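You operate a simulated robot arm through the tools that you are given. There is no shell and no other tool.

You are at the controls of a simulated robot arm. One attempt, no reset.

JOB
Test probe P2 in both jars and sort it by the readings.
Fine: GOOD rack only with air 0 to 3 and water 95 to 100, else FAULT rack; dial back to OFF.

Only the result counts: the job must be done as asked and must still hold three seconds after the hand-in. Knocking over, shifting, dropping, spilling or breaking anything else fails it.

ROBOT AND FRAMES
A 7-joint arm with a three-finger gripper, fixed in place. Base frame: the origin is on the floor under the middle of its stand, x ahead of it, y to its left, z up. Lengths are in m, angles in degrees, forces in N, time in s.
With the tool pointing down near the work surface it reaches from about 0.5 to 0.96 m from the base axis. Its first joint turns from -166.0 to 166.0 degrees. Payload 2.69 kg.
The tool frame sits at the grasp point between the pads (the TCP): z along the fingers, y along the line on which they close. The tips reach 0.029 m beyond it. The gripper opens to 0.12 m; its body begins 0.078 m behind the TCP.
Orientation is told as [roll, pitch, yaw] about the base's x, y, z axes, in that order, counted from this pose: with the fingers straight down and closing along the base's y, the tool's x points along the base's -x, its y along +y and its z along -z.

CONTROLS
- The arm moves only by the tool jog_arm. Its argument "plan" is one flat list of numbers, 7 for each row, row after row: the shift along the tool's x, y, z in m, then the turn, a rotation vector about the tool's x, y, z in degrees, then the finger opening in m, from 0 to 0.12. In form: [x, y, z, ax, ay, az, fingers, x, y, z, ax, ay, az, fingers, ...]. A call has 1 to 20 rows; each row is the pose to reach, as a shift and turn from the pose commanded when the call began, along the tool's axes at that moment. Rows are played at 5 a second. More than 0.05 m and 8.6 degrees between two rows, or a gripper value outside its range, and nothing of the call is played. Where a pose cannot be reached the arm comes as near as it can. A force on the tool above 40 N (or 10 N above the force at the start of the call, whichever is more), or a blocked arm, ends the call early, and 0.2 s more pass. The fingers move at their own pace (about 0.1362 m/s each) and stop on an object; they squeeze with about 43 N. The grip force told is the motor's: it shows also when the fingers shut on nothing. Time passes only in rows, and 0.2 s behind the last, so rows that repeat a pose let the fingers close. The reply holds the time, the measured pose of the TCP, the force on the tool along the base axes, the opening and the grip force, in the units named above and with some noise, with the torque about the TCP (base axes, N m) and any sound that the robot's microphone picked up, and new pictures: "show" is both (left out), scene, wrist or none.
- Cameras (640 x 400 px; columns grow to the right, rows downward): "scene" is fixed at [0.2216, -0.6503, 1.3994]; the picture's right is [1.00, 0.01, 0.00], its down [0.00, -0.89, -0.46] and it looks along [-0.00, 0.46, -0.89] (base axes); focal length 214 px, centre (320, 200). "wrist" rides on the gripper at [0.063, 0, -0.104] in the tool frame; the picture's right is [0.00, 1.00, 0.00], its down [-0.83, 0.00, -0.56] and it looks along [-0.56, 0.00, 0.83] (tool axes); focal length 275 px, centre (320, 200). There is no depth. A picture from a camera that has moved, and an enlarged one, comes with that camera's place and axes in the base frame and with its lens.
- slide_trunk(by): moves the trunk up (or, below 0, down) by that many m; the arm rides with it, the base frame stays. It gives what a move gives, with no picture.
- zoom(camera, box): a new picture of the part [left, top, right, bottom] of that camera's present view, enlarged. No time passes.
- sign_off(): hands the job in; it is judged then, once.

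Places have to be worked out from the pictures, the camera data and where the tool is seen. Open the gripper and draw the arm clear of the work before you hand the job in, unless the task says otherwise.

The tools are called after "Emit:" as a command line: name --argument value ..., lists and objects as JSON in quotes. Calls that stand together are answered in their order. jog_arm: Moves the arm, as the interface text tells. Its arguments: {"type":"object","properties":{"plan":{"type":"array"},"show":{"type":"string","enum":["both","scene","wrist","none"]}},"required":["plan"]} The other tools are called the same way: slide_trunk (by) moves the trunk up or down; zoom (camera, box) takes an enlarged picture of a part of a camera's view; sign_off () hands the job in.

At the start:

```text
t: 0.0
tcp_pos: [0.1084, -0.486, 1.099]
tcp_rot: [0.1, 0.0, 0.0]
wrist_force: [0.5, 0.4, -0.4]
torque: [0.03, 0.02, 0.01]
finger_gap: 0.1203
gripper_force: 0.0
trunk travel left (down, up): [-0.475, 0.111]
```

scene: 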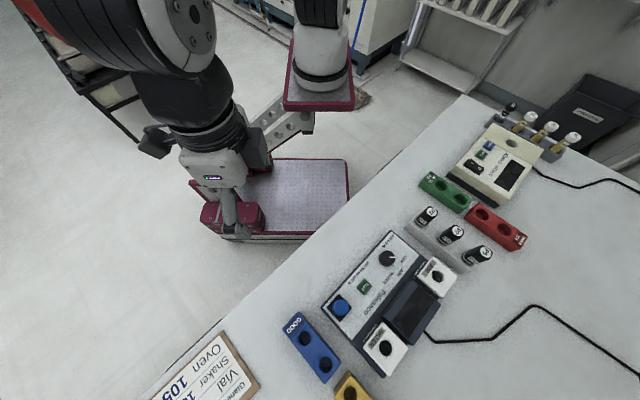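
wrist: 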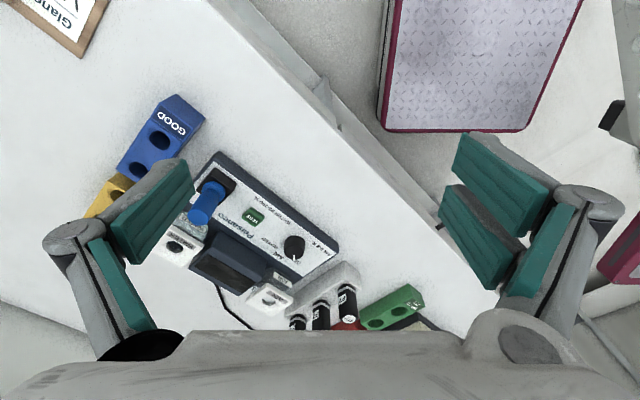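

The scene shows a tester with a dial, two white jars/blocks beside it, probes in a grey stand, and coloured racks. I'll zoom in on the parts to read the labels before moving.

Emit:
zoom --camera "scene" --box '[310, 220, 470, 320]'

Emit:
zoom --camera "scene" --box '[260, 300, 420, 400]'

Emit:
zoom --camera "scene" --box '[390, 160, 550, 260]'

Emit:
zoom --camera "scene" --box '[440, 90, 600, 190]'

Emit:
zoom --camera "wrist" --box '[80, 80, 440, 340]'

```text
4.00 times, centred on (390, 270) of scene
camera zoom: at [0.2216, -0.6503, 1.3994], right [1.0, 0.01, 0.0], down [0.0, -0.89, -0.46], along [0.0, 0.46, -0.89], focal length 858 px, centre (40, -80)
```

zoom: 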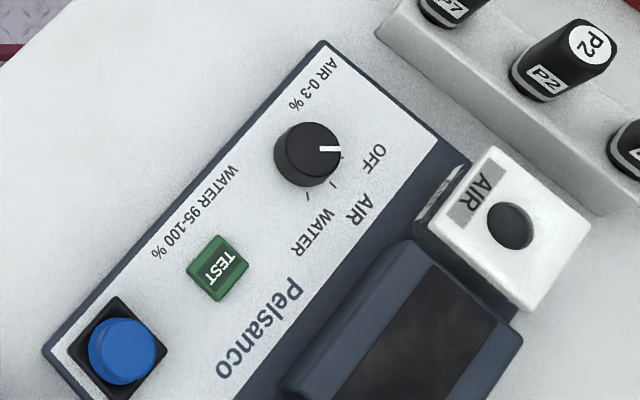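

```text
4.00 times, centred on (340, 350) of scene
camera zoom: at [0.2216, -0.6503, 1.3994], right [1.0, 0.01, 0.0], down [0.0, -0.89, -0.46], along [0.0, 0.46, -0.89], focal length 858 px, centre (240, -400)
```

zoom: 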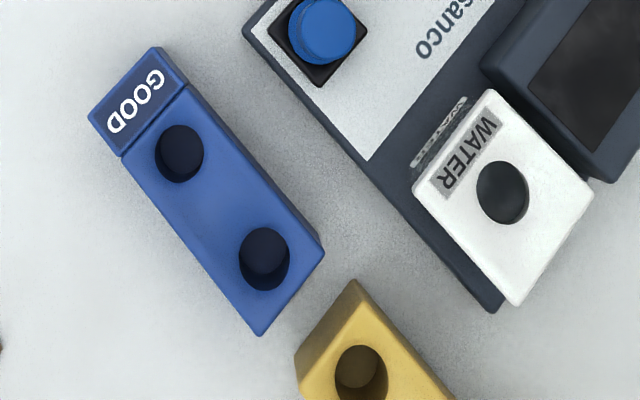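

```text
4.00 times, centred on (470, 210) of scene
camera zoom: at [0.2216, -0.6503, 1.3994], right [1.0, 0.01, 0.0], down [0.0, -0.89, -0.46], along [0.0, 0.46, -0.89], focal length 858 px, centre (-280, 160)
```

zoom: 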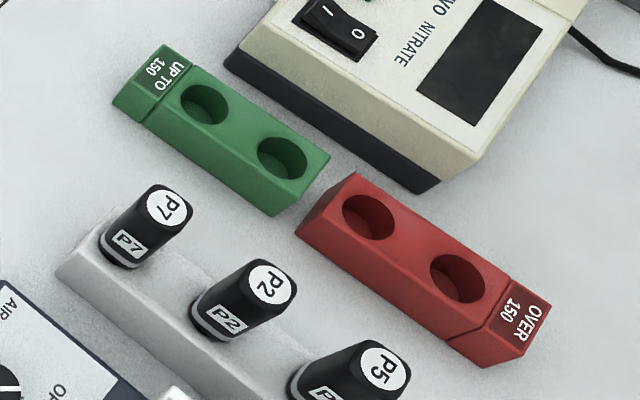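

```text
4.00 times, centred on (520, 140) of scene
camera zoom: at [0.2216, -0.6503, 1.3994], right [1.0, 0.01, 0.0], down [0.0, -0.89, -0.46], along [0.0, 0.46, -0.89], focal length 858 px, centre (-480, 440)
```

zoom: 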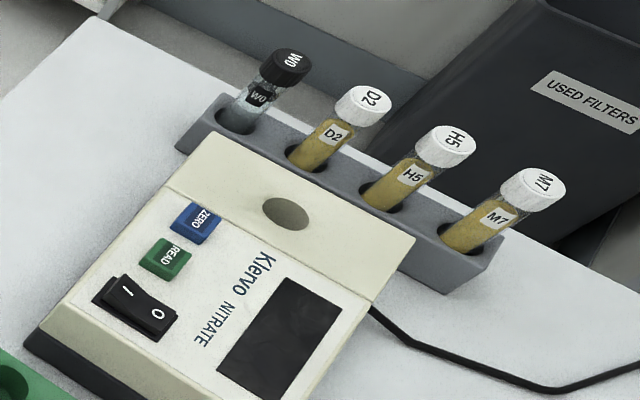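

```text
1.54 times, centred on (260, 210) of wrist
camera zoom: at [0.044, -0.4848, 1.2039], right [0.0, 1.0, 0.0], down [0.83, 0.0, 0.56], along [0.56, 0.0, -0.83], focal length 424 px, centre (412, 185)
```

zoom: 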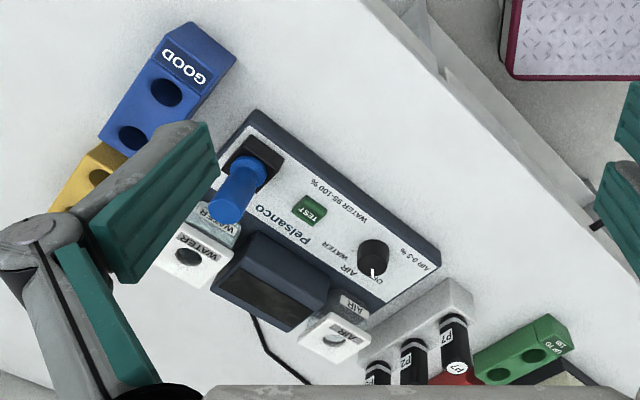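

The tester (Pelsanco) has its dial near (0.40,-0.53,0.83) and the GOOD rack near (0.19,-0.70,0.84); the table edge runs at about 45°. I'll turn the tool to yaw -45° and shift so the wrist camera looks onto the tester.

Emit:
jog_arm --plan '[-0.02, 0.004, 0, 0, 0, 7.5, 0.12, -0.045, 0.008, 0, 0, 0, 15, 0.12, -0.07, 0.013, 0, 0, 0, 22.5, 0.12, -0.095, 0.018, 0, 0, 0, 30, 0.12, -0.12, 0.022, 0, 0, 0, 37.5, 0.12, -0.14, 0.026, 0, 0, 0, 45, 0.12, -0.14, 0.026, 0, 0, 0, 45, 0.12]' --show "both"

```text
t: 1.6
tcp_pos: [0.248, -0.459, 1.0992]
tcp_rot: [0.0, 0.0, -45.0]
wrist_force: [0.8, 0.8, -0.4]
torque: [-0.03, -0.01, 0.01]
finger_gap: 0.1201
gripper_force: 0.0
trunk travel left (down, up): [-0.475, 0.111]
camera wrist: at [0.2022, -0.4145, 1.2037], right [0.71, 0.71, 0.0], down [0.59, -0.59, 0.56], along [0.39, -0.39, -0.83], focal length 275 px, centre (320, 200)
```

scene: 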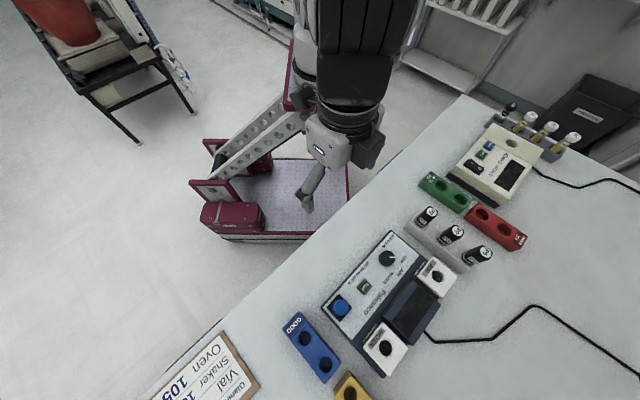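
wrist: 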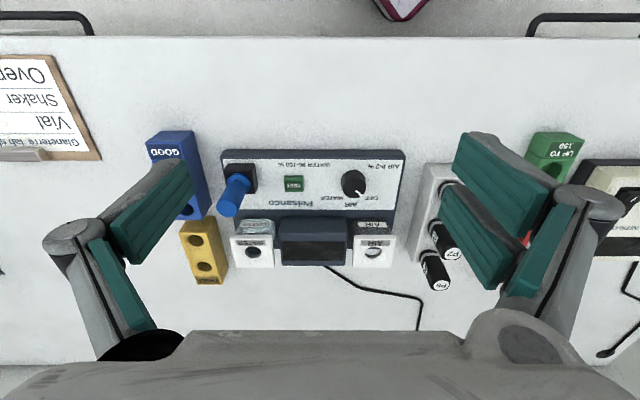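

The view is now square to the table. I'll zoom on the tester, the clipboard, and the yellow rack.

Emit:
zoom --camera "wrist" --box '[210, 140, 420, 275]'

Emit:
zoom --camera "wrist" --box '[140, 120, 260, 295]'

Emit:
zoom --camera "scene" --box '[140, 320, 270, 400]'

Emit:
zoom --camera "scene" --box '[320, 225, 410, 285]'

Emit:
zoom --camera "scene" --box '[315, 285, 465, 375]'

```text
2.96 times, centred on (315, 208) of wrist
camera zoom: at [0.2022, -0.4145, 1.2037], right [0.71, 0.71, 0.0], down [0.59, -0.59, 0.56], along [0.39, -0.39, -0.83], focal length 816 px, centre (335, 178)
```

zoom: 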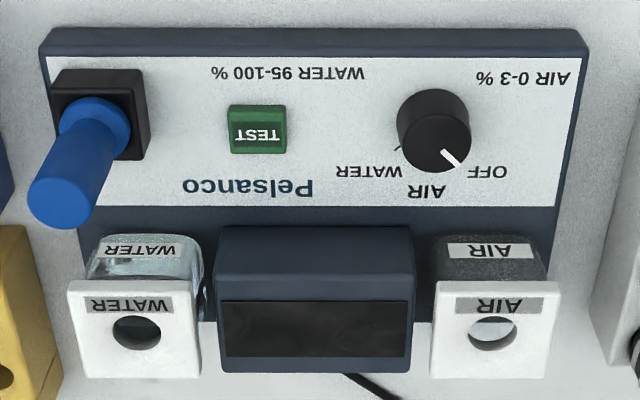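

```text
2.29 times, centred on (200, 208) of wrist
camera zoom: at [0.2022, -0.4145, 1.2037], right [0.71, 0.71, 0.0], down [0.59, -0.59, 0.56], along [0.39, -0.39, -0.83], focal length 629 px, centre (594, 183)
```

zoom: 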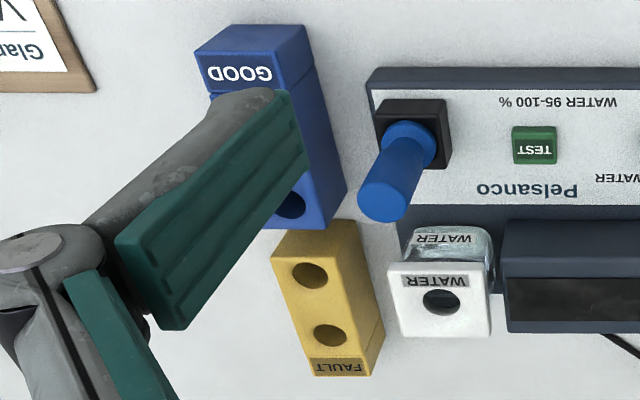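

```text
4.92 times, centred on (205, 360) of scene
camera zoom: at [0.2216, -0.6503, 1.3994], right [1.0, 0.01, 0.0], down [0.0, -0.89, -0.46], along [0.0, 0.46, -0.89], focal length 1056 px, centre (886, -588)
```

zoom: 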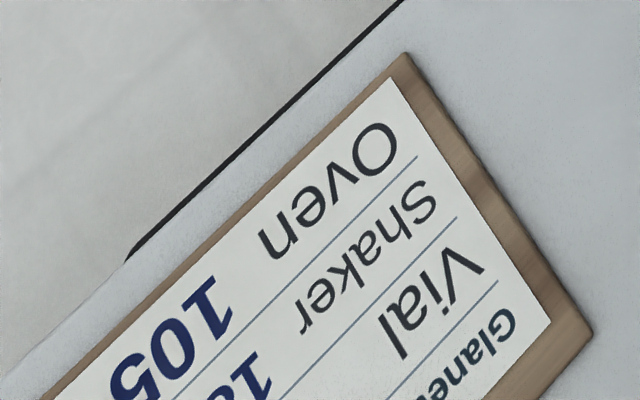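

```text
6.67 times, centred on (365, 255) of scene
camera zoom: at [0.2216, -0.6503, 1.3994], right [1.0, 0.01, 0.0], down [0.0, -0.89, -0.46], along [0.0, 0.46, -0.89], focal length 1430 px, centre (20, -167)
```

zoom: 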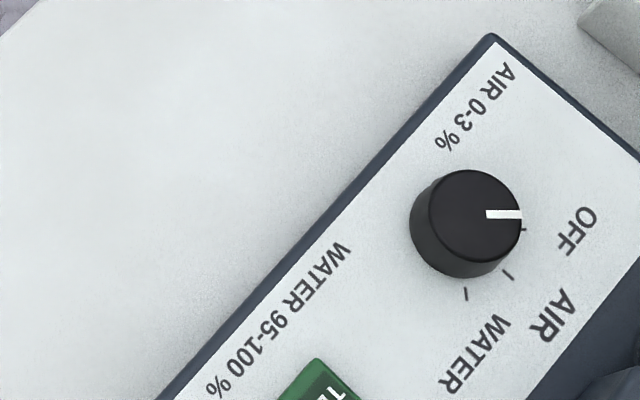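

```text
4.27 times, centred on (390, 330) of scene
camera zoom: at [0.2216, -0.6503, 1.3994], right [1.0, 0.01, 0.0], down [0.0, -0.89, -0.46], along [0.0, 0.46, -0.89], focal length 915 px, centre (21, -355)
```

zoom: 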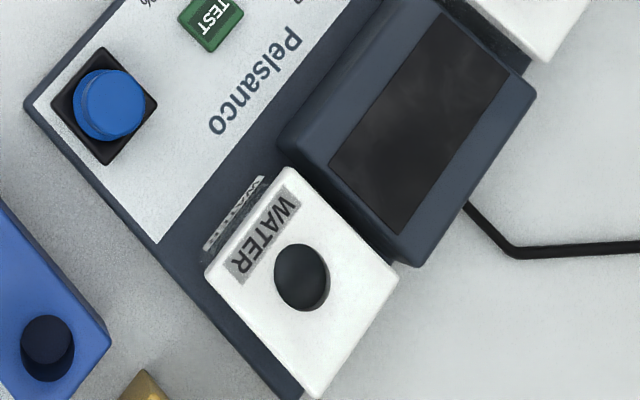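

The blue item is a tall post (top about z 0.91) at (0.262,-0.643), and the dial is pointing at OFF with the display dark; the yellow rack is FAULT. Next I'll shift along the table to look at the probe stand.

Emit:
jog_arm --plan '[-0.015, 0.041, 0, 0, 0, 0, 0.12, -0.03, 0.082, 0, 0, 0, 0, 0.12, -0.045, 0.123, 0, 0, 0, 0, 0.12, -0.06, 0.164, 0, 0, 0, 0, 0.12, -0.078, 0.205, 0, 0, 0, 0, 0.12, -0.078, 0.205, 0, 0, 0, 0, 0.12]' --show "wrist"

```text
t: 3.0
tcp_pos: [0.448, -0.3696, 1.0983]
tcp_rot: [0.0, 0.0, -45.1]
wrist_force: [-0.8, -0.1, 0.3]
torque: [0.0, -0.01, 0.02]
finger_gap: 0.1201
gripper_force: 0.1
trunk travel left (down, up): [-0.475, 0.111]
camera wrist: at [0.4017, -0.3242, 1.2025], right [0.7, 0.71, 0.0], down [0.59, -0.59, 0.56], along [0.39, -0.39, -0.83], focal length 275 px, centre (320, 200)
```

wrist: 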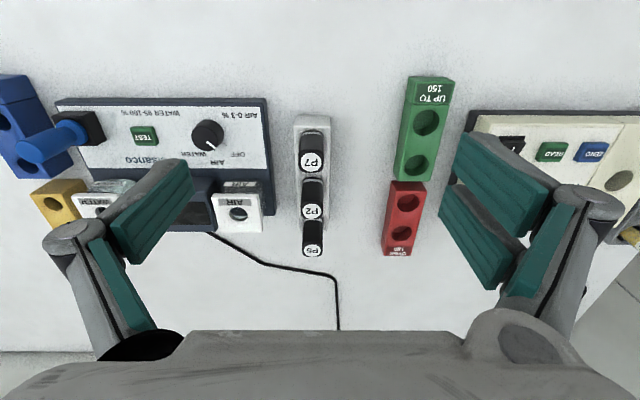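

Emit:
zoom --camera "wrist" --box '[260, 105, 380, 270]'

Emit:
zoom --camera "wrist" --box '[10, 85, 130, 235]'

Emit:
zoom --camera "scene" --box '[400, 195, 510, 275]'

```text
2.42 times, centred on (320, 188) of wrist
camera zoom: at [0.4017, -0.3242, 1.2025], right [0.7, 0.71, 0.0], down [0.59, -0.59, 0.56], along [0.39, -0.39, -0.83], focal length 667 px, centre (320, 230)
```

zoom: 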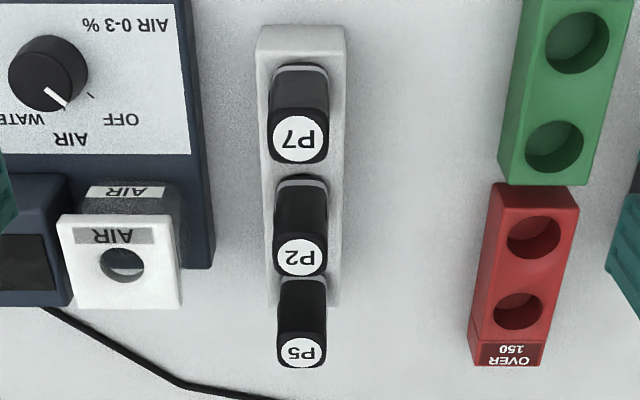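

```text
2.67 times, centred on (70, 160) of wrist
camera zoom: at [0.4017, -0.3242, 1.2025], right [0.7, 0.71, 0.0], down [0.59, -0.59, 0.56], along [0.39, -0.39, -0.83], focal length 734 px, centre (987, 307)
```

zoom: 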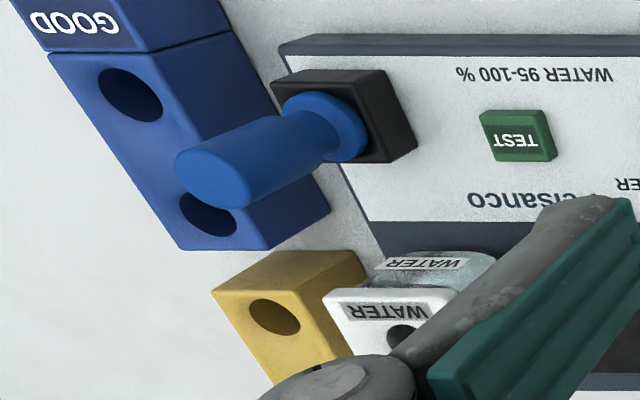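

```text
5.00 times, centred on (455, 235) of scene
camera zoom: at [0.2216, -0.6503, 1.3994], right [1.0, 0.01, 0.0], down [0.0, -0.89, -0.46], along [0.0, 0.46, -0.89], focal length 1072 px, centre (-355, 25)
```

zoom: 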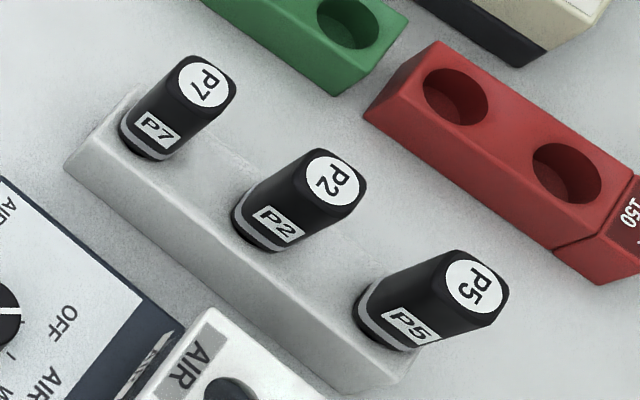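

P2 is the middle probe; its handle top triangulates to about (0.542,-0.478,0.917) and the AIR jar hole to (0.489,-0.577,0.882). I'll move above P2 and check the alignment in the wrist view.

Emit:
jog_arm --plan '[-0.036, -0.0025, 0.01, 0, 0, 0, 0.12, -0.072, -0.005, 0.02, 0, 0, 0, 0.12, -0.108, -0.0075, 0.035, 0, 0, 0, 0.12, -0.1428, -0.0099, 0.05, 0, 0, 0, 0.12, -0.1428, -0.0099, 0.05, 0, 0, 0, 0.12]' --show "both"

```text
t: 4.2
tcp_pos: [0.5407, -0.4791, 1.0479]
tcp_rot: [0.0, 0.0, -45.0]
wrist_force: [0.1, -1.1, -0.6]
torque: [0.02, -0.02, -0.01]
finger_gap: 0.1201
gripper_force: 0.0
trunk travel left (down, up): [-0.475, 0.111]
camera wrist: at [0.4962, -0.4334, 1.1531], right [0.7, 0.71, 0.0], down [0.59, -0.59, 0.56], along [0.39, -0.39, -0.83], focal length 275 px, centre (320, 200)
```

scene: 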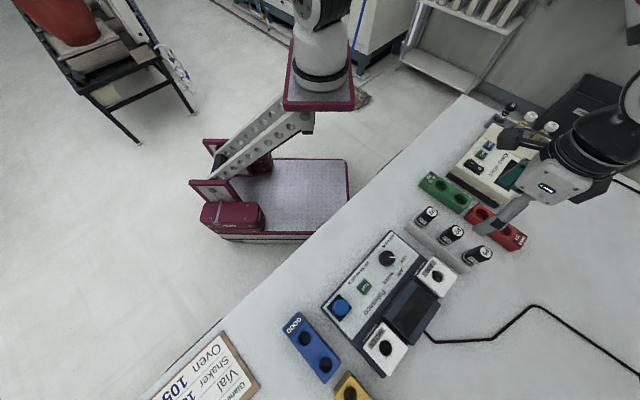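
wrist: 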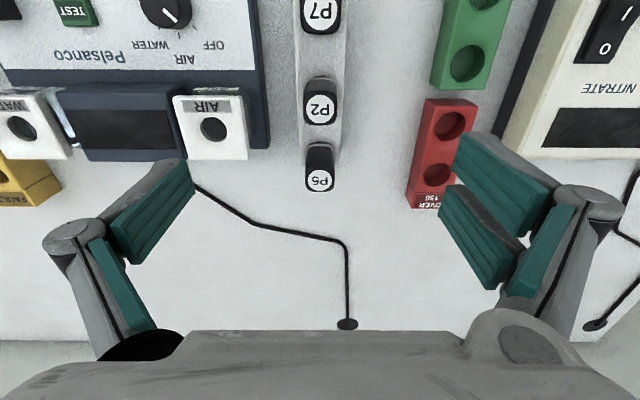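

Emit:
zoom --camera "wrist" --box '[240, 0, 400, 200]'

Emit:
zoom --camera "wrist" --box '[0, 0, 280, 210]'

```text
2.00 times, centred on (320, 100) of wrist
camera zoom: at [0.4962, -0.4334, 1.1531], right [0.7, 0.71, 0.0], down [0.59, -0.59, 0.56], along [0.39, -0.39, -0.83], focal length 551 px, centre (320, 400)
```

zoom: 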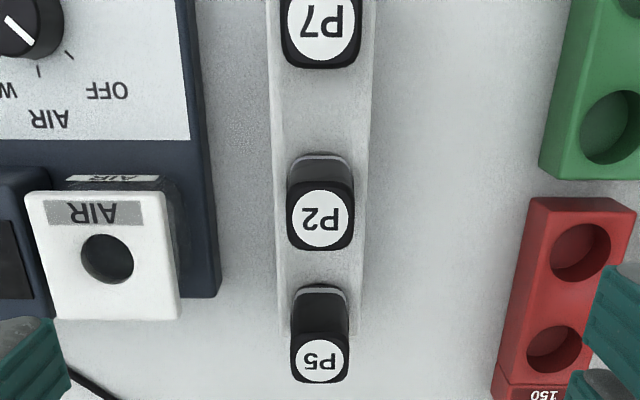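

```text
1.90 times, centred on (140, 105) of wrist
camera zoom: at [0.4962, -0.4334, 1.1531], right [0.7, 0.71, 0.0], down [0.59, -0.59, 0.56], along [0.39, -0.39, -0.83], focal length 524 px, centre (663, 381)
```

zoom: 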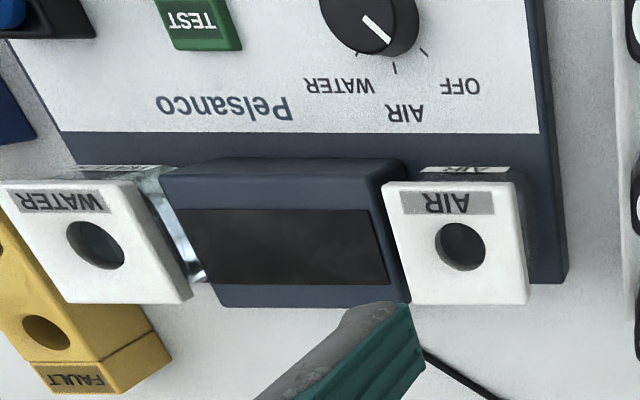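

P2 sits almost exactly under the tool (offset about 1 mm), with the handle from about z 0.86 to 0.92. I'll descend to TCP z ≈ 0.90 with the fingers open.

Emit:
jog_arm --plan '[-0.0005, 0.0005, 0.04, 0, 0, 0, 0.12, -0.001, 0.0005, 0.08, 0, 0, 0, 0.12, -0.001, 0.0005, 0.115, 0, 0, 0, 0.12, -0.001, 0.0005, 0.148, 0, 0, 0, 0.12, -0.001, 0.0005, 0.148, 0, 0, 0, 0.12]' --show "both"

```text
t: 5.4
tcp_pos: [0.5442, -0.4775, 0.9024]
tcp_rot: [0.0, -0.1, -45.0]
wrist_force: [-0.5, 0.9, 0.0]
torque: [-0.02, -0.02, 0.01]
finger_gap: 0.1202
gripper_force: 0.0
trunk travel left (down, up): [-0.475, 0.111]
camera wrist: at [0.4985, -0.4325, 1.0054], right [0.7, 0.71, 0.0], down [0.59, -0.59, 0.56], along [0.39, -0.39, -0.83], focal length 275 px, centre (320, 200)
```

scene: 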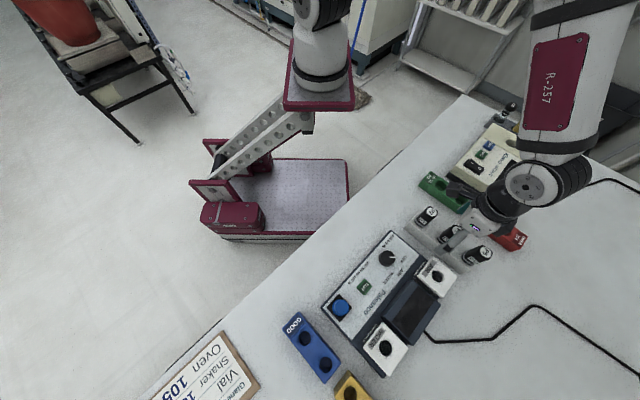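
wrist: 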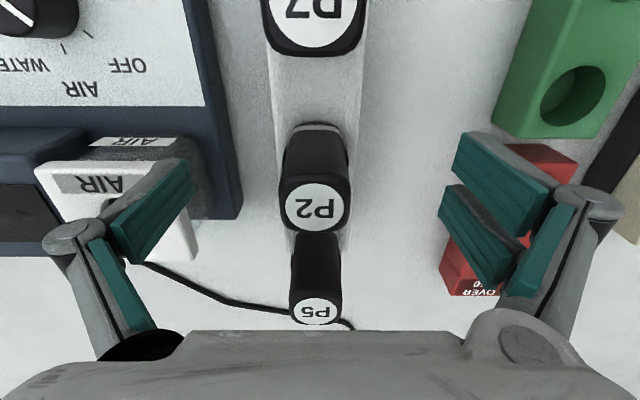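

The fingers straddle P2 with no contact, and it's centred in the view. I'll close the fingers now.

Emit:
jog_arm --plan '[0, 0, 0, 0, 0, 0, 0.08, 0, 0, 0, 0, 0, 0, 0.04, 0, 0, 0, 0, 0, 0, 0.0, 0, 0, 0, 0, 0, 0, 0.0, 0, 0, 0, 0, 0, 0, 0.0]' --show "both"

```text
t: 6.6
tcp_pos: [0.5433, -0.4778, 0.9013]
tcp_rot: [0.0, 0.0, -45.0]
wrist_force: [-2.4, -2.0, 1.8]
torque: [-0.08, 0.07, 0.04]
finger_gap: 0.0295
gripper_force: 42.9
trunk travel left (down, up): [-0.475, 0.111]
camera wrist: at [0.4982, -0.4329, 1.0058], right [0.7, 0.71, 0.0], down [0.59, -0.59, 0.56], along [0.39, -0.39, -0.83], focal length 275 px, centre (320, 200)
```

scene: 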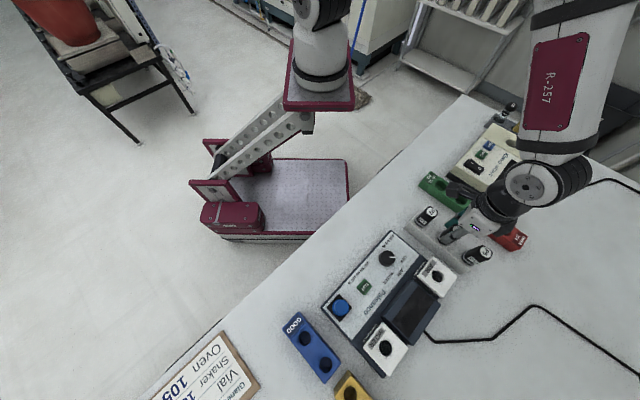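
wrist: 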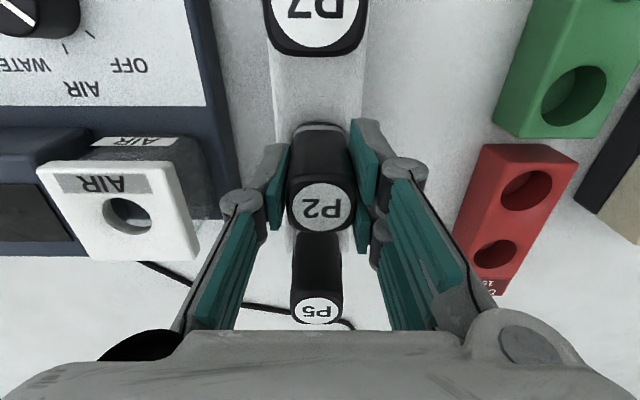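

P2 is gripped (gap 0.0295, 43 N). I'll lift it straight up 0.2 m.

Emit:
jog_arm --plan '[0, 0, -0.02, 0, 0, 0, 0, 0, 0, -0.05, 0, 0, 0, 0, 0, 0, -0.09, 0, 0, 0, 0, 0, 0, -0.13, 0, 0, 0, 0, 0, 0, -0.17, 0, 0, 0, 0, 0, 0, -0.2, 0, 0, 0, 0, 0, 0, -0.2, 0, 0, 0, 0]' --show "both"

```text
t: 8.2
tcp_pos: [0.5429, -0.4776, 1.1017]
tcp_rot: [0.0, 0.0, -45.0]
wrist_force: [-0.5, -0.1, -1.1]
torque: [-0.01, -0.02, -0.03]
finger_gap: 0.0293
gripper_force: 42.8
trunk travel left (down, up): [-0.475, 0.111]
camera wrist: at [0.4978, -0.4334, 1.2059], right [0.7, 0.71, 0.0], down [0.59, -0.59, 0.56], along [0.39, -0.39, -0.83], focal length 275 px, centre (320, 200)
```

scene: 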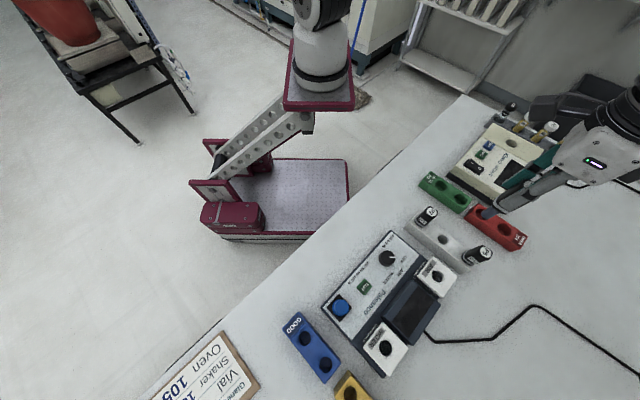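
wrist: 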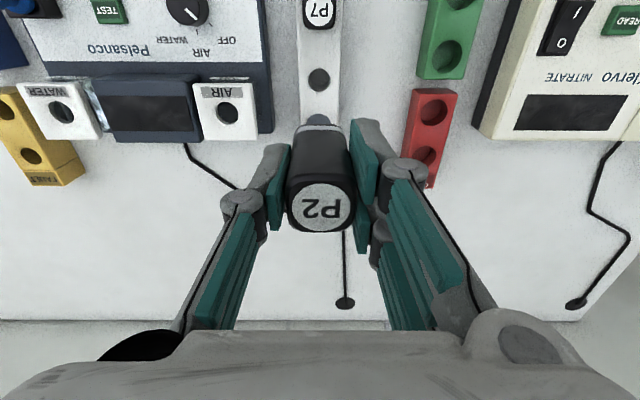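

Emit:
zoom --camera "scene" --box '[440, 150, 600, 250]'

Emit:
zoom --camera "wrist" --box '[240, 60, 400, 240]'

```text
4.00 times, centred on (520, 200) of scene
camera zoom: at [0.2216, -0.6503, 1.3994], right [1.0, 0.01, 0.0], down [0.0, -0.89, -0.46], along [0.0, 0.46, -0.89], focal length 858 px, centre (-480, 200)
```

zoom: 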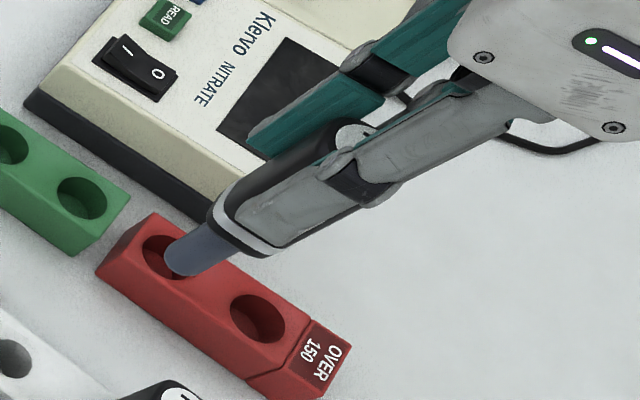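

```text
2.22 times, centred on (320, 150) of wrist
camera zoom: at [0.4978, -0.4334, 1.2059], right [0.7, 0.71, 0.0], down [0.59, -0.59, 0.56], along [0.39, -0.39, -0.83], focal length 612 px, centre (320, 311)
```

zoom: 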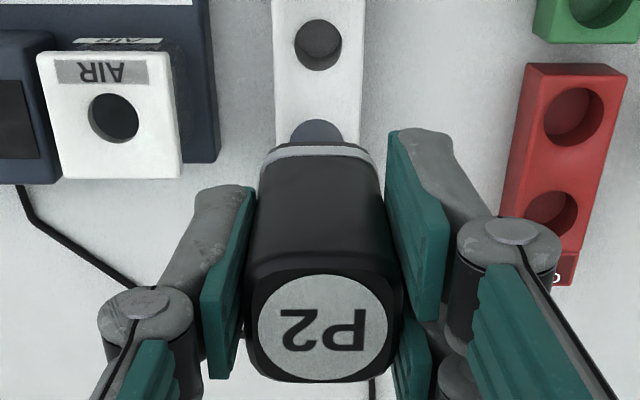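

The probe hangs straight: handle bottom ~0.045 below the TCP, and a ~18 mm tip reaching ~0.085 below it. I'll move over the AIR jar hole (≈0.489,-0.576), staying above everything.

Emit:
jog_arm --plan '[-0.008, -0.027, 0.0, 0, 0, 0, 0, -0.016, -0.054, 0.01, 0, 0, 0, 0, -0.024, -0.081, 0.03, 0, 0, 0, 0, -0.0311, -0.1075, 0.05, 0, 0, 0, 0, -0.0311, -0.1075, 0.05, 0, 0, 0, 0, -0.0311, -0.1075, 0.05, 0, 0, 0, 0]' --show "both"

```text
t: 9.6
tcp_pos: [0.4895, -0.5755, 1.0522]
tcp_rot: [0.0, 0.0, -45.0]
wrist_force: [-0.3, 0.2, -0.3]
torque: [0.01, -0.01, -0.01]
finger_gap: 0.0291
gripper_force: 42.6
trunk travel left (down, up): [-0.475, 0.111]
camera wrist: at [0.4432, -0.5312, 1.1561], right [0.7, 0.71, 0.0], down [0.59, -0.59, 0.56], along [0.39, -0.39, -0.83], focal length 275 px, centre (320, 200)
```

scene: 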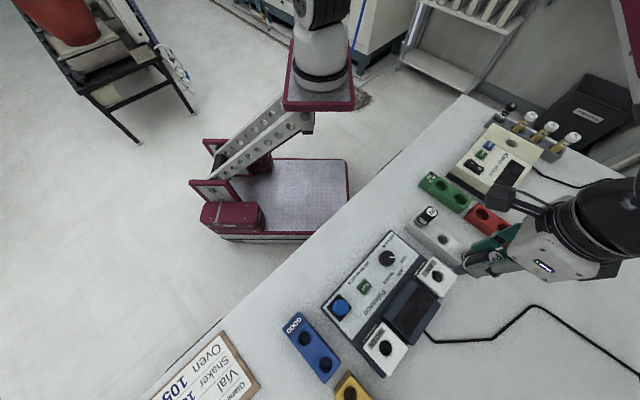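
wrist: 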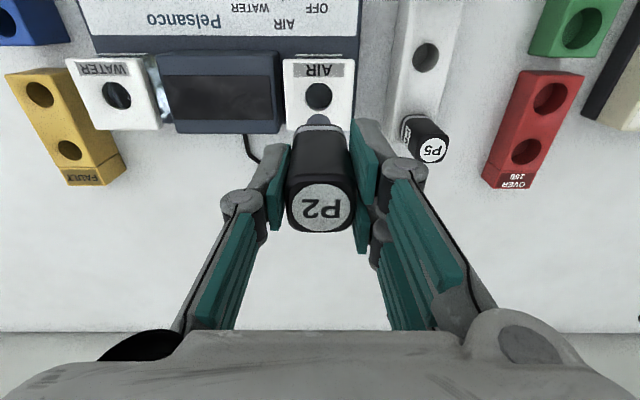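

Emit:
zoom --camera "wrist" --box '[272, 55, 368, 135]'

Emit:
zoom --camera "scene" --box '[400, 230, 500, 300]'

```text
5.00 times, centred on (320, 95) of wrist
camera zoom: at [0.4432, -0.5312, 1.1561], right [0.7, 0.71, 0.0], down [0.59, -0.59, 0.56], along [0.39, -0.39, -0.83], focal length 1376 px, centre (320, 725)
```

zoom: 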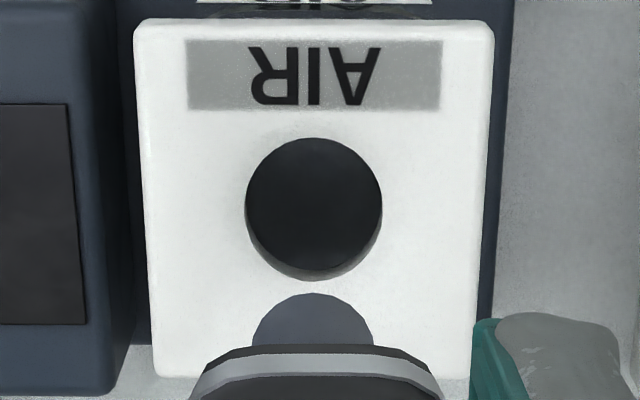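

```text
5.71 times, centred on (450, 265) of scene
camera zoom: at [0.2216, -0.6503, 1.3994], right [1.0, 0.01, 0.0], down [0.0, -0.89, -0.46], along [0.0, 0.46, -0.89], focal length 1226 px, centre (-423, -171)
```

zoom: 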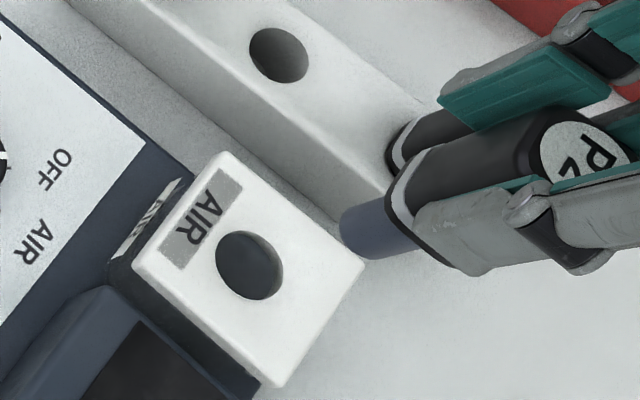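

The hole (26 mm) and the probe tip (17 mm) line up sideways within half a mm, and fore-aft within ~2 mm. I'll descend to just above the lid and recheck.

Emit:
jog_arm --plan '[-0.0005, 0, 0.03, 0, 0, 0, 0, -0.001, 0, 0.055, 0, 0, 0, 0, -0.001, 0, 0.07, 0, 0, 0, 0, -0.001, 0, 0.07, 0, 0, 0, 0]' --show "both"

Emit:
zoom --camera "wrist" --box '[272, 55, 368, 135]'

Emit:
zoom --camera "scene" --box '[400, 230, 500, 300]'

```text
t: 10.6
tcp_pos: [0.4899, -0.5772, 0.9817]
tcp_rot: [-0.1, -0.1, -45.0]
wrist_force: [0.2, -0.3, -0.7]
torque: [0.0, 0.01, 0.03]
finger_gap: 0.029
gripper_force: 42.4
trunk travel left (down, up): [-0.475, 0.111]
camera wrist: at [0.4447, -0.5317, 1.086], right [0.7, 0.71, 0.0], down [0.59, -0.59, 0.56], along [0.39, -0.39, -0.83], focal length 275 px, centre (320, 200)
```

scene: 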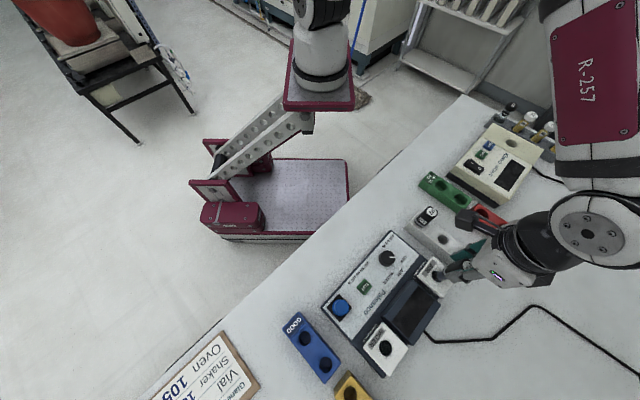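
wrist: 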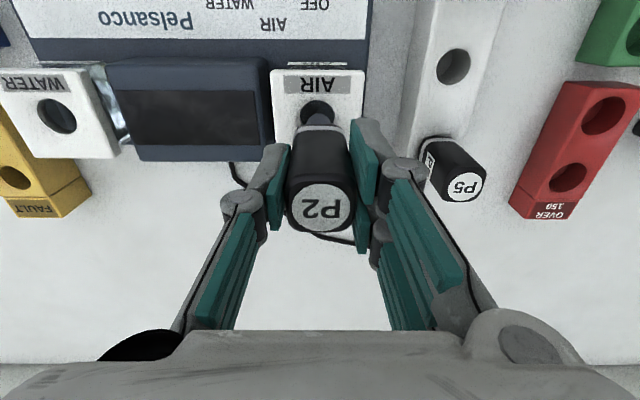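

```text
5.00 times, centred on (320, 95) of wrist
camera zoom: at [0.4447, -0.5317, 1.086], right [0.7, 0.71, 0.0], down [0.59, -0.59, 0.56], along [0.39, -0.39, -0.83], focal length 1376 px, centre (320, 725)
```

zoom: 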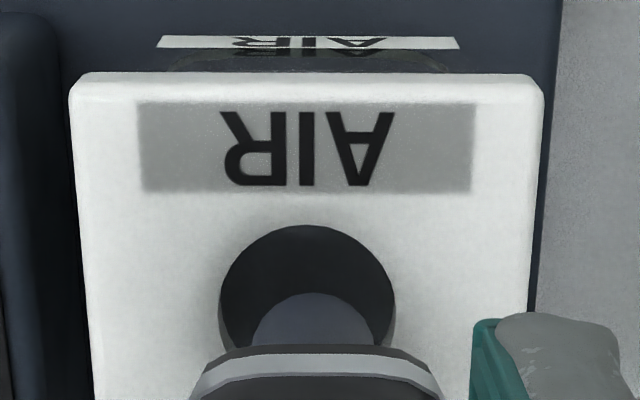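

```text
5.71 times, centred on (450, 265) of scene
camera zoom: at [0.2216, -0.6503, 1.3994], right [1.0, 0.01, 0.0], down [0.0, -0.89, -0.46], along [0.0, 0.46, -0.89], focal length 1226 px, centre (-423, -171)
```

zoom: 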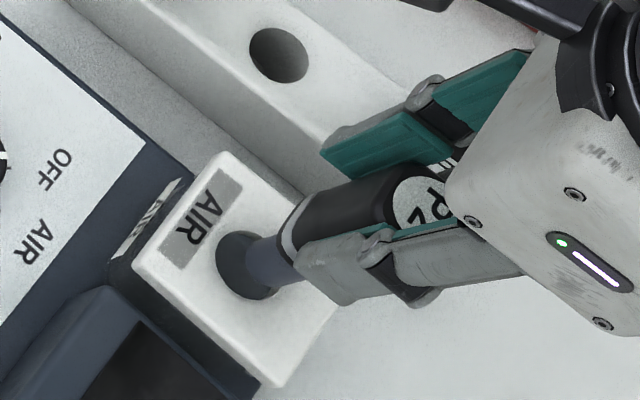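

Still lined up within ~1–2 mm against ~4.5 mm of clearance. I'll lower the tip into the AIR jar to TCP z ≈ 0.94.

Emit:
jog_arm --plan '[0.0, -0.0008, 0.01, 0, 0, 0, 0, 0.0, -0.0008, 0.02, 0, 0, 0, 0, 0.0, -0.0008, 0.03, 0, 0, 0, 0, 0.0, -0.0008, 0.04, 0, 0, 0, 0, 0.0, -0.0008, 0.04, 0, 0, 0, 0]' --show "both"

Emit:
zoom --camera "wrist" --box '[240, 55, 400, 240]'

Emit:
zoom --camera "scene" --box '[400, 230, 500, 300]'

```text
t: 11.8
tcp_pos: [0.4897, -0.5769, 0.9403]
tcp_rot: [0.0, -0.1, -44.9]
wrist_force: [-0.1, -0.1, -1.0]
torque: [0.02, -0.02, 0.02]
finger_gap: 0.0292
gripper_force: 43.5
trunk travel left (down, up): [-0.475, 0.111]
camera wrist: at [0.4441, -0.5323, 1.0452], right [0.7, 0.71, 0.0], down [0.59, -0.59, 0.56], along [0.39, -0.39, -0.83], focal length 275 px, centre (320, 200)
```

scene: 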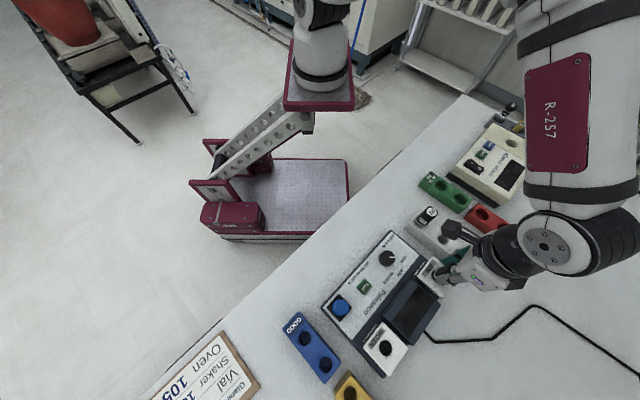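
wrist: 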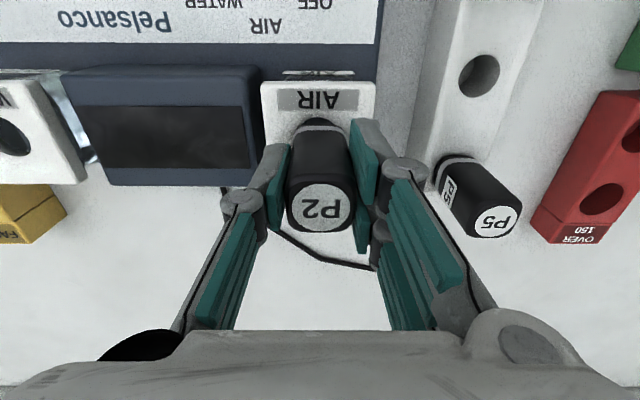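

```text
2.16 times, centred on (320, 148) of wrist
camera zoom: at [0.4441, -0.5323, 1.0452], right [0.7, 0.71, 0.0], down [0.59, -0.59, 0.56], along [0.39, -0.39, -0.83], focal length 595 px, centre (320, 314)
```

zoom: 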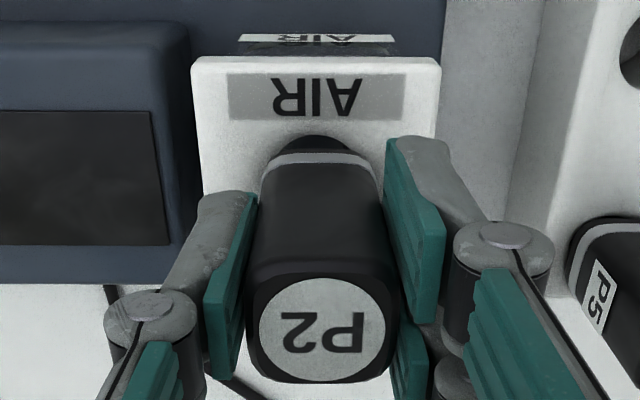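

```text
5.71 times, centred on (450, 265) of scene
camera zoom: at [0.2216, -0.6503, 1.3994], right [1.0, 0.01, 0.0], down [0.0, -0.89, -0.46], along [0.0, 0.46, -0.89], focal length 1226 px, centre (-423, -171)
```

zoom: 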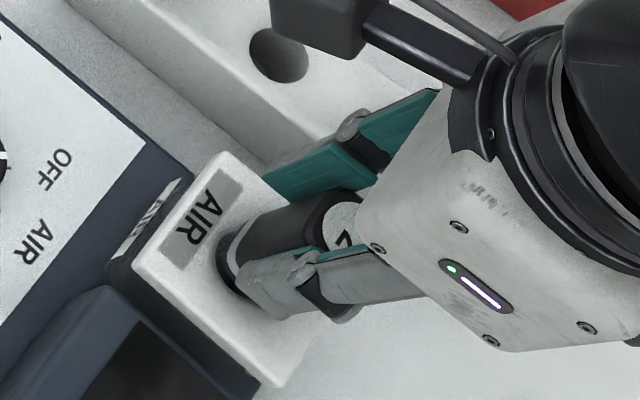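

The tip is inside the jar with no contact. I'll lower in small steps and watch for the handle seating on the lid.

Emit:
jog_arm --plan '[0, 0, 0.003, 0, 0, 0, 0, 0, 0, 0.006, 0, 0, 0, 0, 0, 0, 0.009, 0, 0, 0, 0, 0, 0, 0.009, 0, 0, 0, 0]' --show "wrist"

Emit:
zoom --camera "wrist" --box '[240, 55, 400, 240]'

```text
t: 12.7
tcp_pos: [0.49, -0.5792, 0.9371]
tcp_rot: [-0.1, -0.4, -45.0]
wrist_force: [-3.5, 6.4, 14.6]
torque: [0.27, 0.26, 0.03]
finger_gap: 0.0288
gripper_force: 43.2
trunk travel left (down, up): [-0.475, 0.111]
stopped in row 4: the force on the tool passed its limit at 40 N (the readings are from after the stop); the commanded pose is now the measured one
camera wrist: at [0.4439, -0.5331, 1.0416], right [0.7, 0.71, 0.0], down [0.59, -0.58, 0.56], along [0.4, -0.4, -0.83], focal length 275 px, centre (320, 200)
```

wrist: 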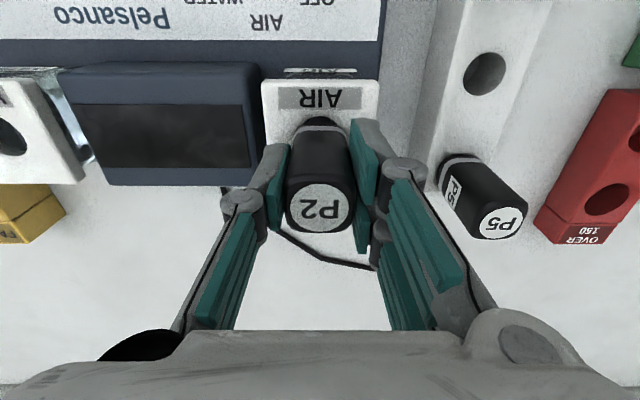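

```text
2.16 times, centred on (320, 148) of wrist
camera zoom: at [0.4439, -0.5331, 1.0416], right [0.7, 0.71, 0.0], down [0.59, -0.58, 0.56], along [0.4, -0.4, -0.83], focal length 595 px, centre (320, 314)
```

zoom: 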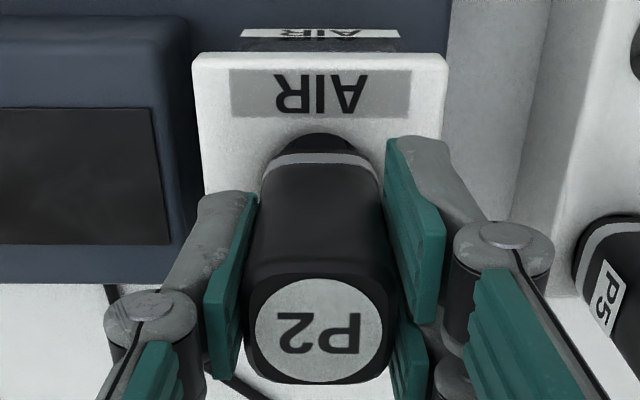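

The downward motion met resistance at TCP z ≈ 0.937. I'll check in the scene view if the handle is seated on the lid.

Emit:
zoom --camera "scene" --box '[415, 245, 479, 285]'

Emit:
zoom --camera "wrist" --box '[272, 75, 368, 135]'

```text
10.00 times, centred on (447, 265) of scene
camera zoom: at [0.2216, -0.6503, 1.3994], right [1.0, 0.01, 0.0], down [0.0, -0.89, -0.46], along [0.0, 0.46, -0.89], focal length 2145 px, centre (-950, -450)
```

zoom: 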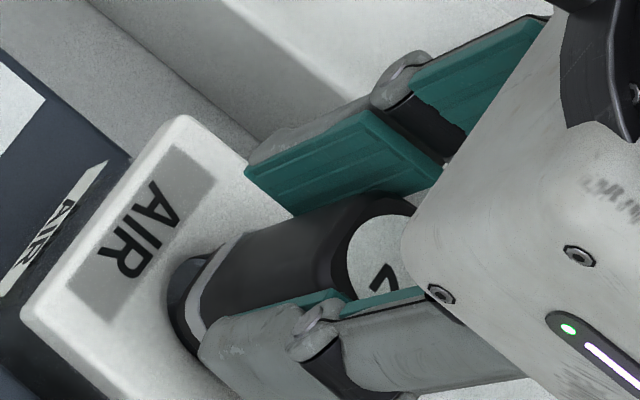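

```text
6.67 times, centred on (320, 105) of wrist
camera zoom: at [0.4439, -0.5331, 1.0416], right [0.7, 0.71, 0.0], down [0.59, -0.58, 0.56], along [0.4, -0.4, -0.83], focal length 1835 px, centre (320, 833)
```

zoom: 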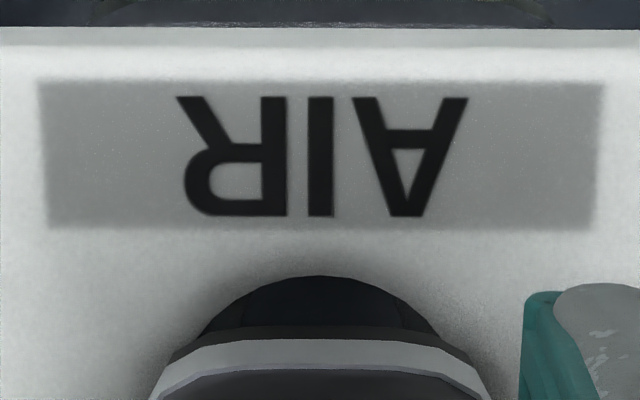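

The hole's near edge is still visible past the handle foot, so the probe sits ~3–4 mm too far out (tool -x), and the force readings agree. I'll ease up 3 mm, straighten the tilt, shift back 3.5 mm, then look.

Emit:
jog_arm --plan '[0, 0, -0.004, 0.1, 0.15, 0, 0, 0.0015, 0, -0.005, 0.2, 0.35, 0, 0, 0.0035, 0, -0.005, 0.2, 0.35, 0, 0, 0.0035, 0, -0.005, 0.2, 0.35, 0, 0]' --show "wrist"

Emit:
zoom --camera "wrist" --box '[272, 75, 368, 135]'

Emit:
zoom --camera "scene" --box '[415, 245, 479, 285]'

```text
t: 13.7
tcp_pos: [0.4871, -0.5761, 0.9401]
tcp_rot: [-0.3, 0.1, -45.0]
wrist_force: [0.0, -0.6, -0.5]
torque: [-0.02, -0.03, 0.01]
finger_gap: 0.029
gripper_force: 43.3
trunk travel left (down, up): [-0.475, 0.111]
camera wrist: at [0.4424, -0.5309, 1.0453], right [0.7, 0.71, -0.01], down [0.59, -0.58, 0.56], along [0.39, -0.39, -0.83], focal length 275 px, centre (320, 200)
```

wrist: 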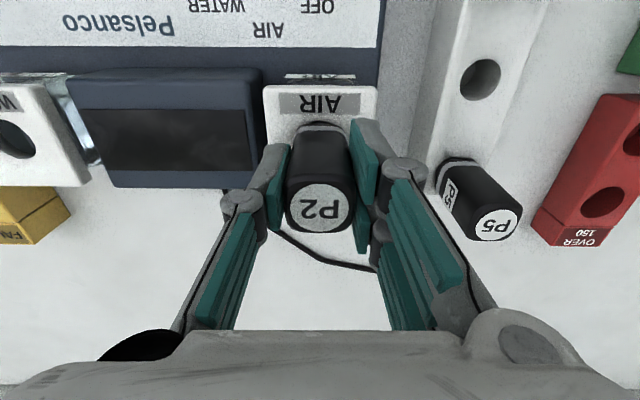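

```text
6.67 times, centred on (320, 105) of wrist
camera zoom: at [0.4424, -0.5309, 1.0453], right [0.7, 0.71, -0.01], down [0.59, -0.58, 0.56], along [0.39, -0.39, -0.83], focal length 1835 px, centre (320, 833)
```

zoom: 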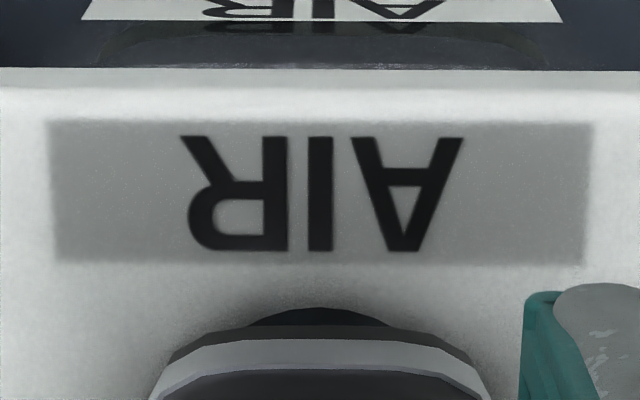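

```text
10.00 times, centred on (447, 265) of scene
camera zoom: at [0.2216, -0.6503, 1.3994], right [1.0, 0.01, 0.0], down [0.0, -0.89, -0.46], along [0.0, 0.46, -0.89], focal length 2145 px, centre (-950, -450)
```

zoom: 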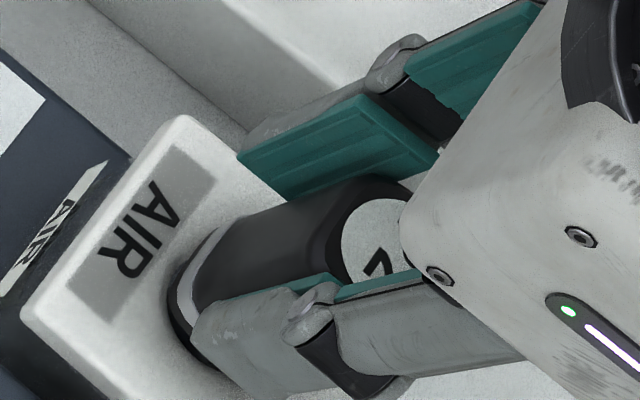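

Now the probe and hole look concentric within ~1–2 mm and force-free. I'll nudge 1 mm more and lower 5 mm in small steps.

Emit:
jog_arm --plan '[0.001, 0, 0.001, -0.28, 0.14, 0, 0, 0.001, 0, 0.003, -0.28, 0.14, 0, 0, 0.001, 0, 0.005, -0.28, 0.14, 0, 0, 0.001, 0, 0.005, -0.28, 0.14, 0, 0]' --show "wrist"

Emit:
zoom --camera "wrist" --box '[272, 75, 368, 135]'

```text
t: 14.7
tcp_pos: [0.487, -0.5762, 0.937]
tcp_rot: [0.0, 0.1, -44.9]
wrist_force: [0.0, 1.3, 3.7]
torque: [0.08, 0.05, 0.02]
finger_gap: 0.029
gripper_force: 43.2
trunk travel left (down, up): [-0.475, 0.111]
camera wrist: at [0.4417, -0.5307, 1.0414], right [0.7, 0.71, 0.0], down [0.59, -0.59, 0.55], along [0.39, -0.39, -0.83], focal length 275 px, centre (320, 200)
```

wrist: 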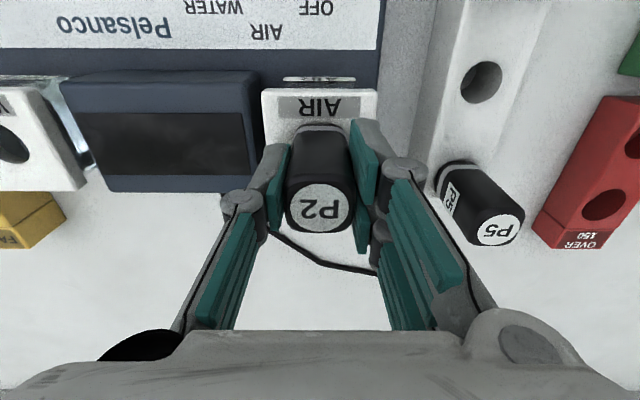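

```text
6.67 times, centred on (320, 105) of wrist
camera zoom: at [0.4417, -0.5307, 1.0414], right [0.7, 0.71, 0.0], down [0.59, -0.59, 0.55], along [0.39, -0.39, -0.83], focal length 1835 px, centre (320, 833)
```

zoom: 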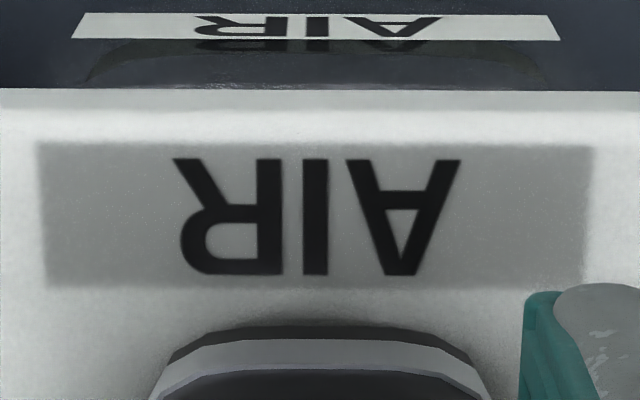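

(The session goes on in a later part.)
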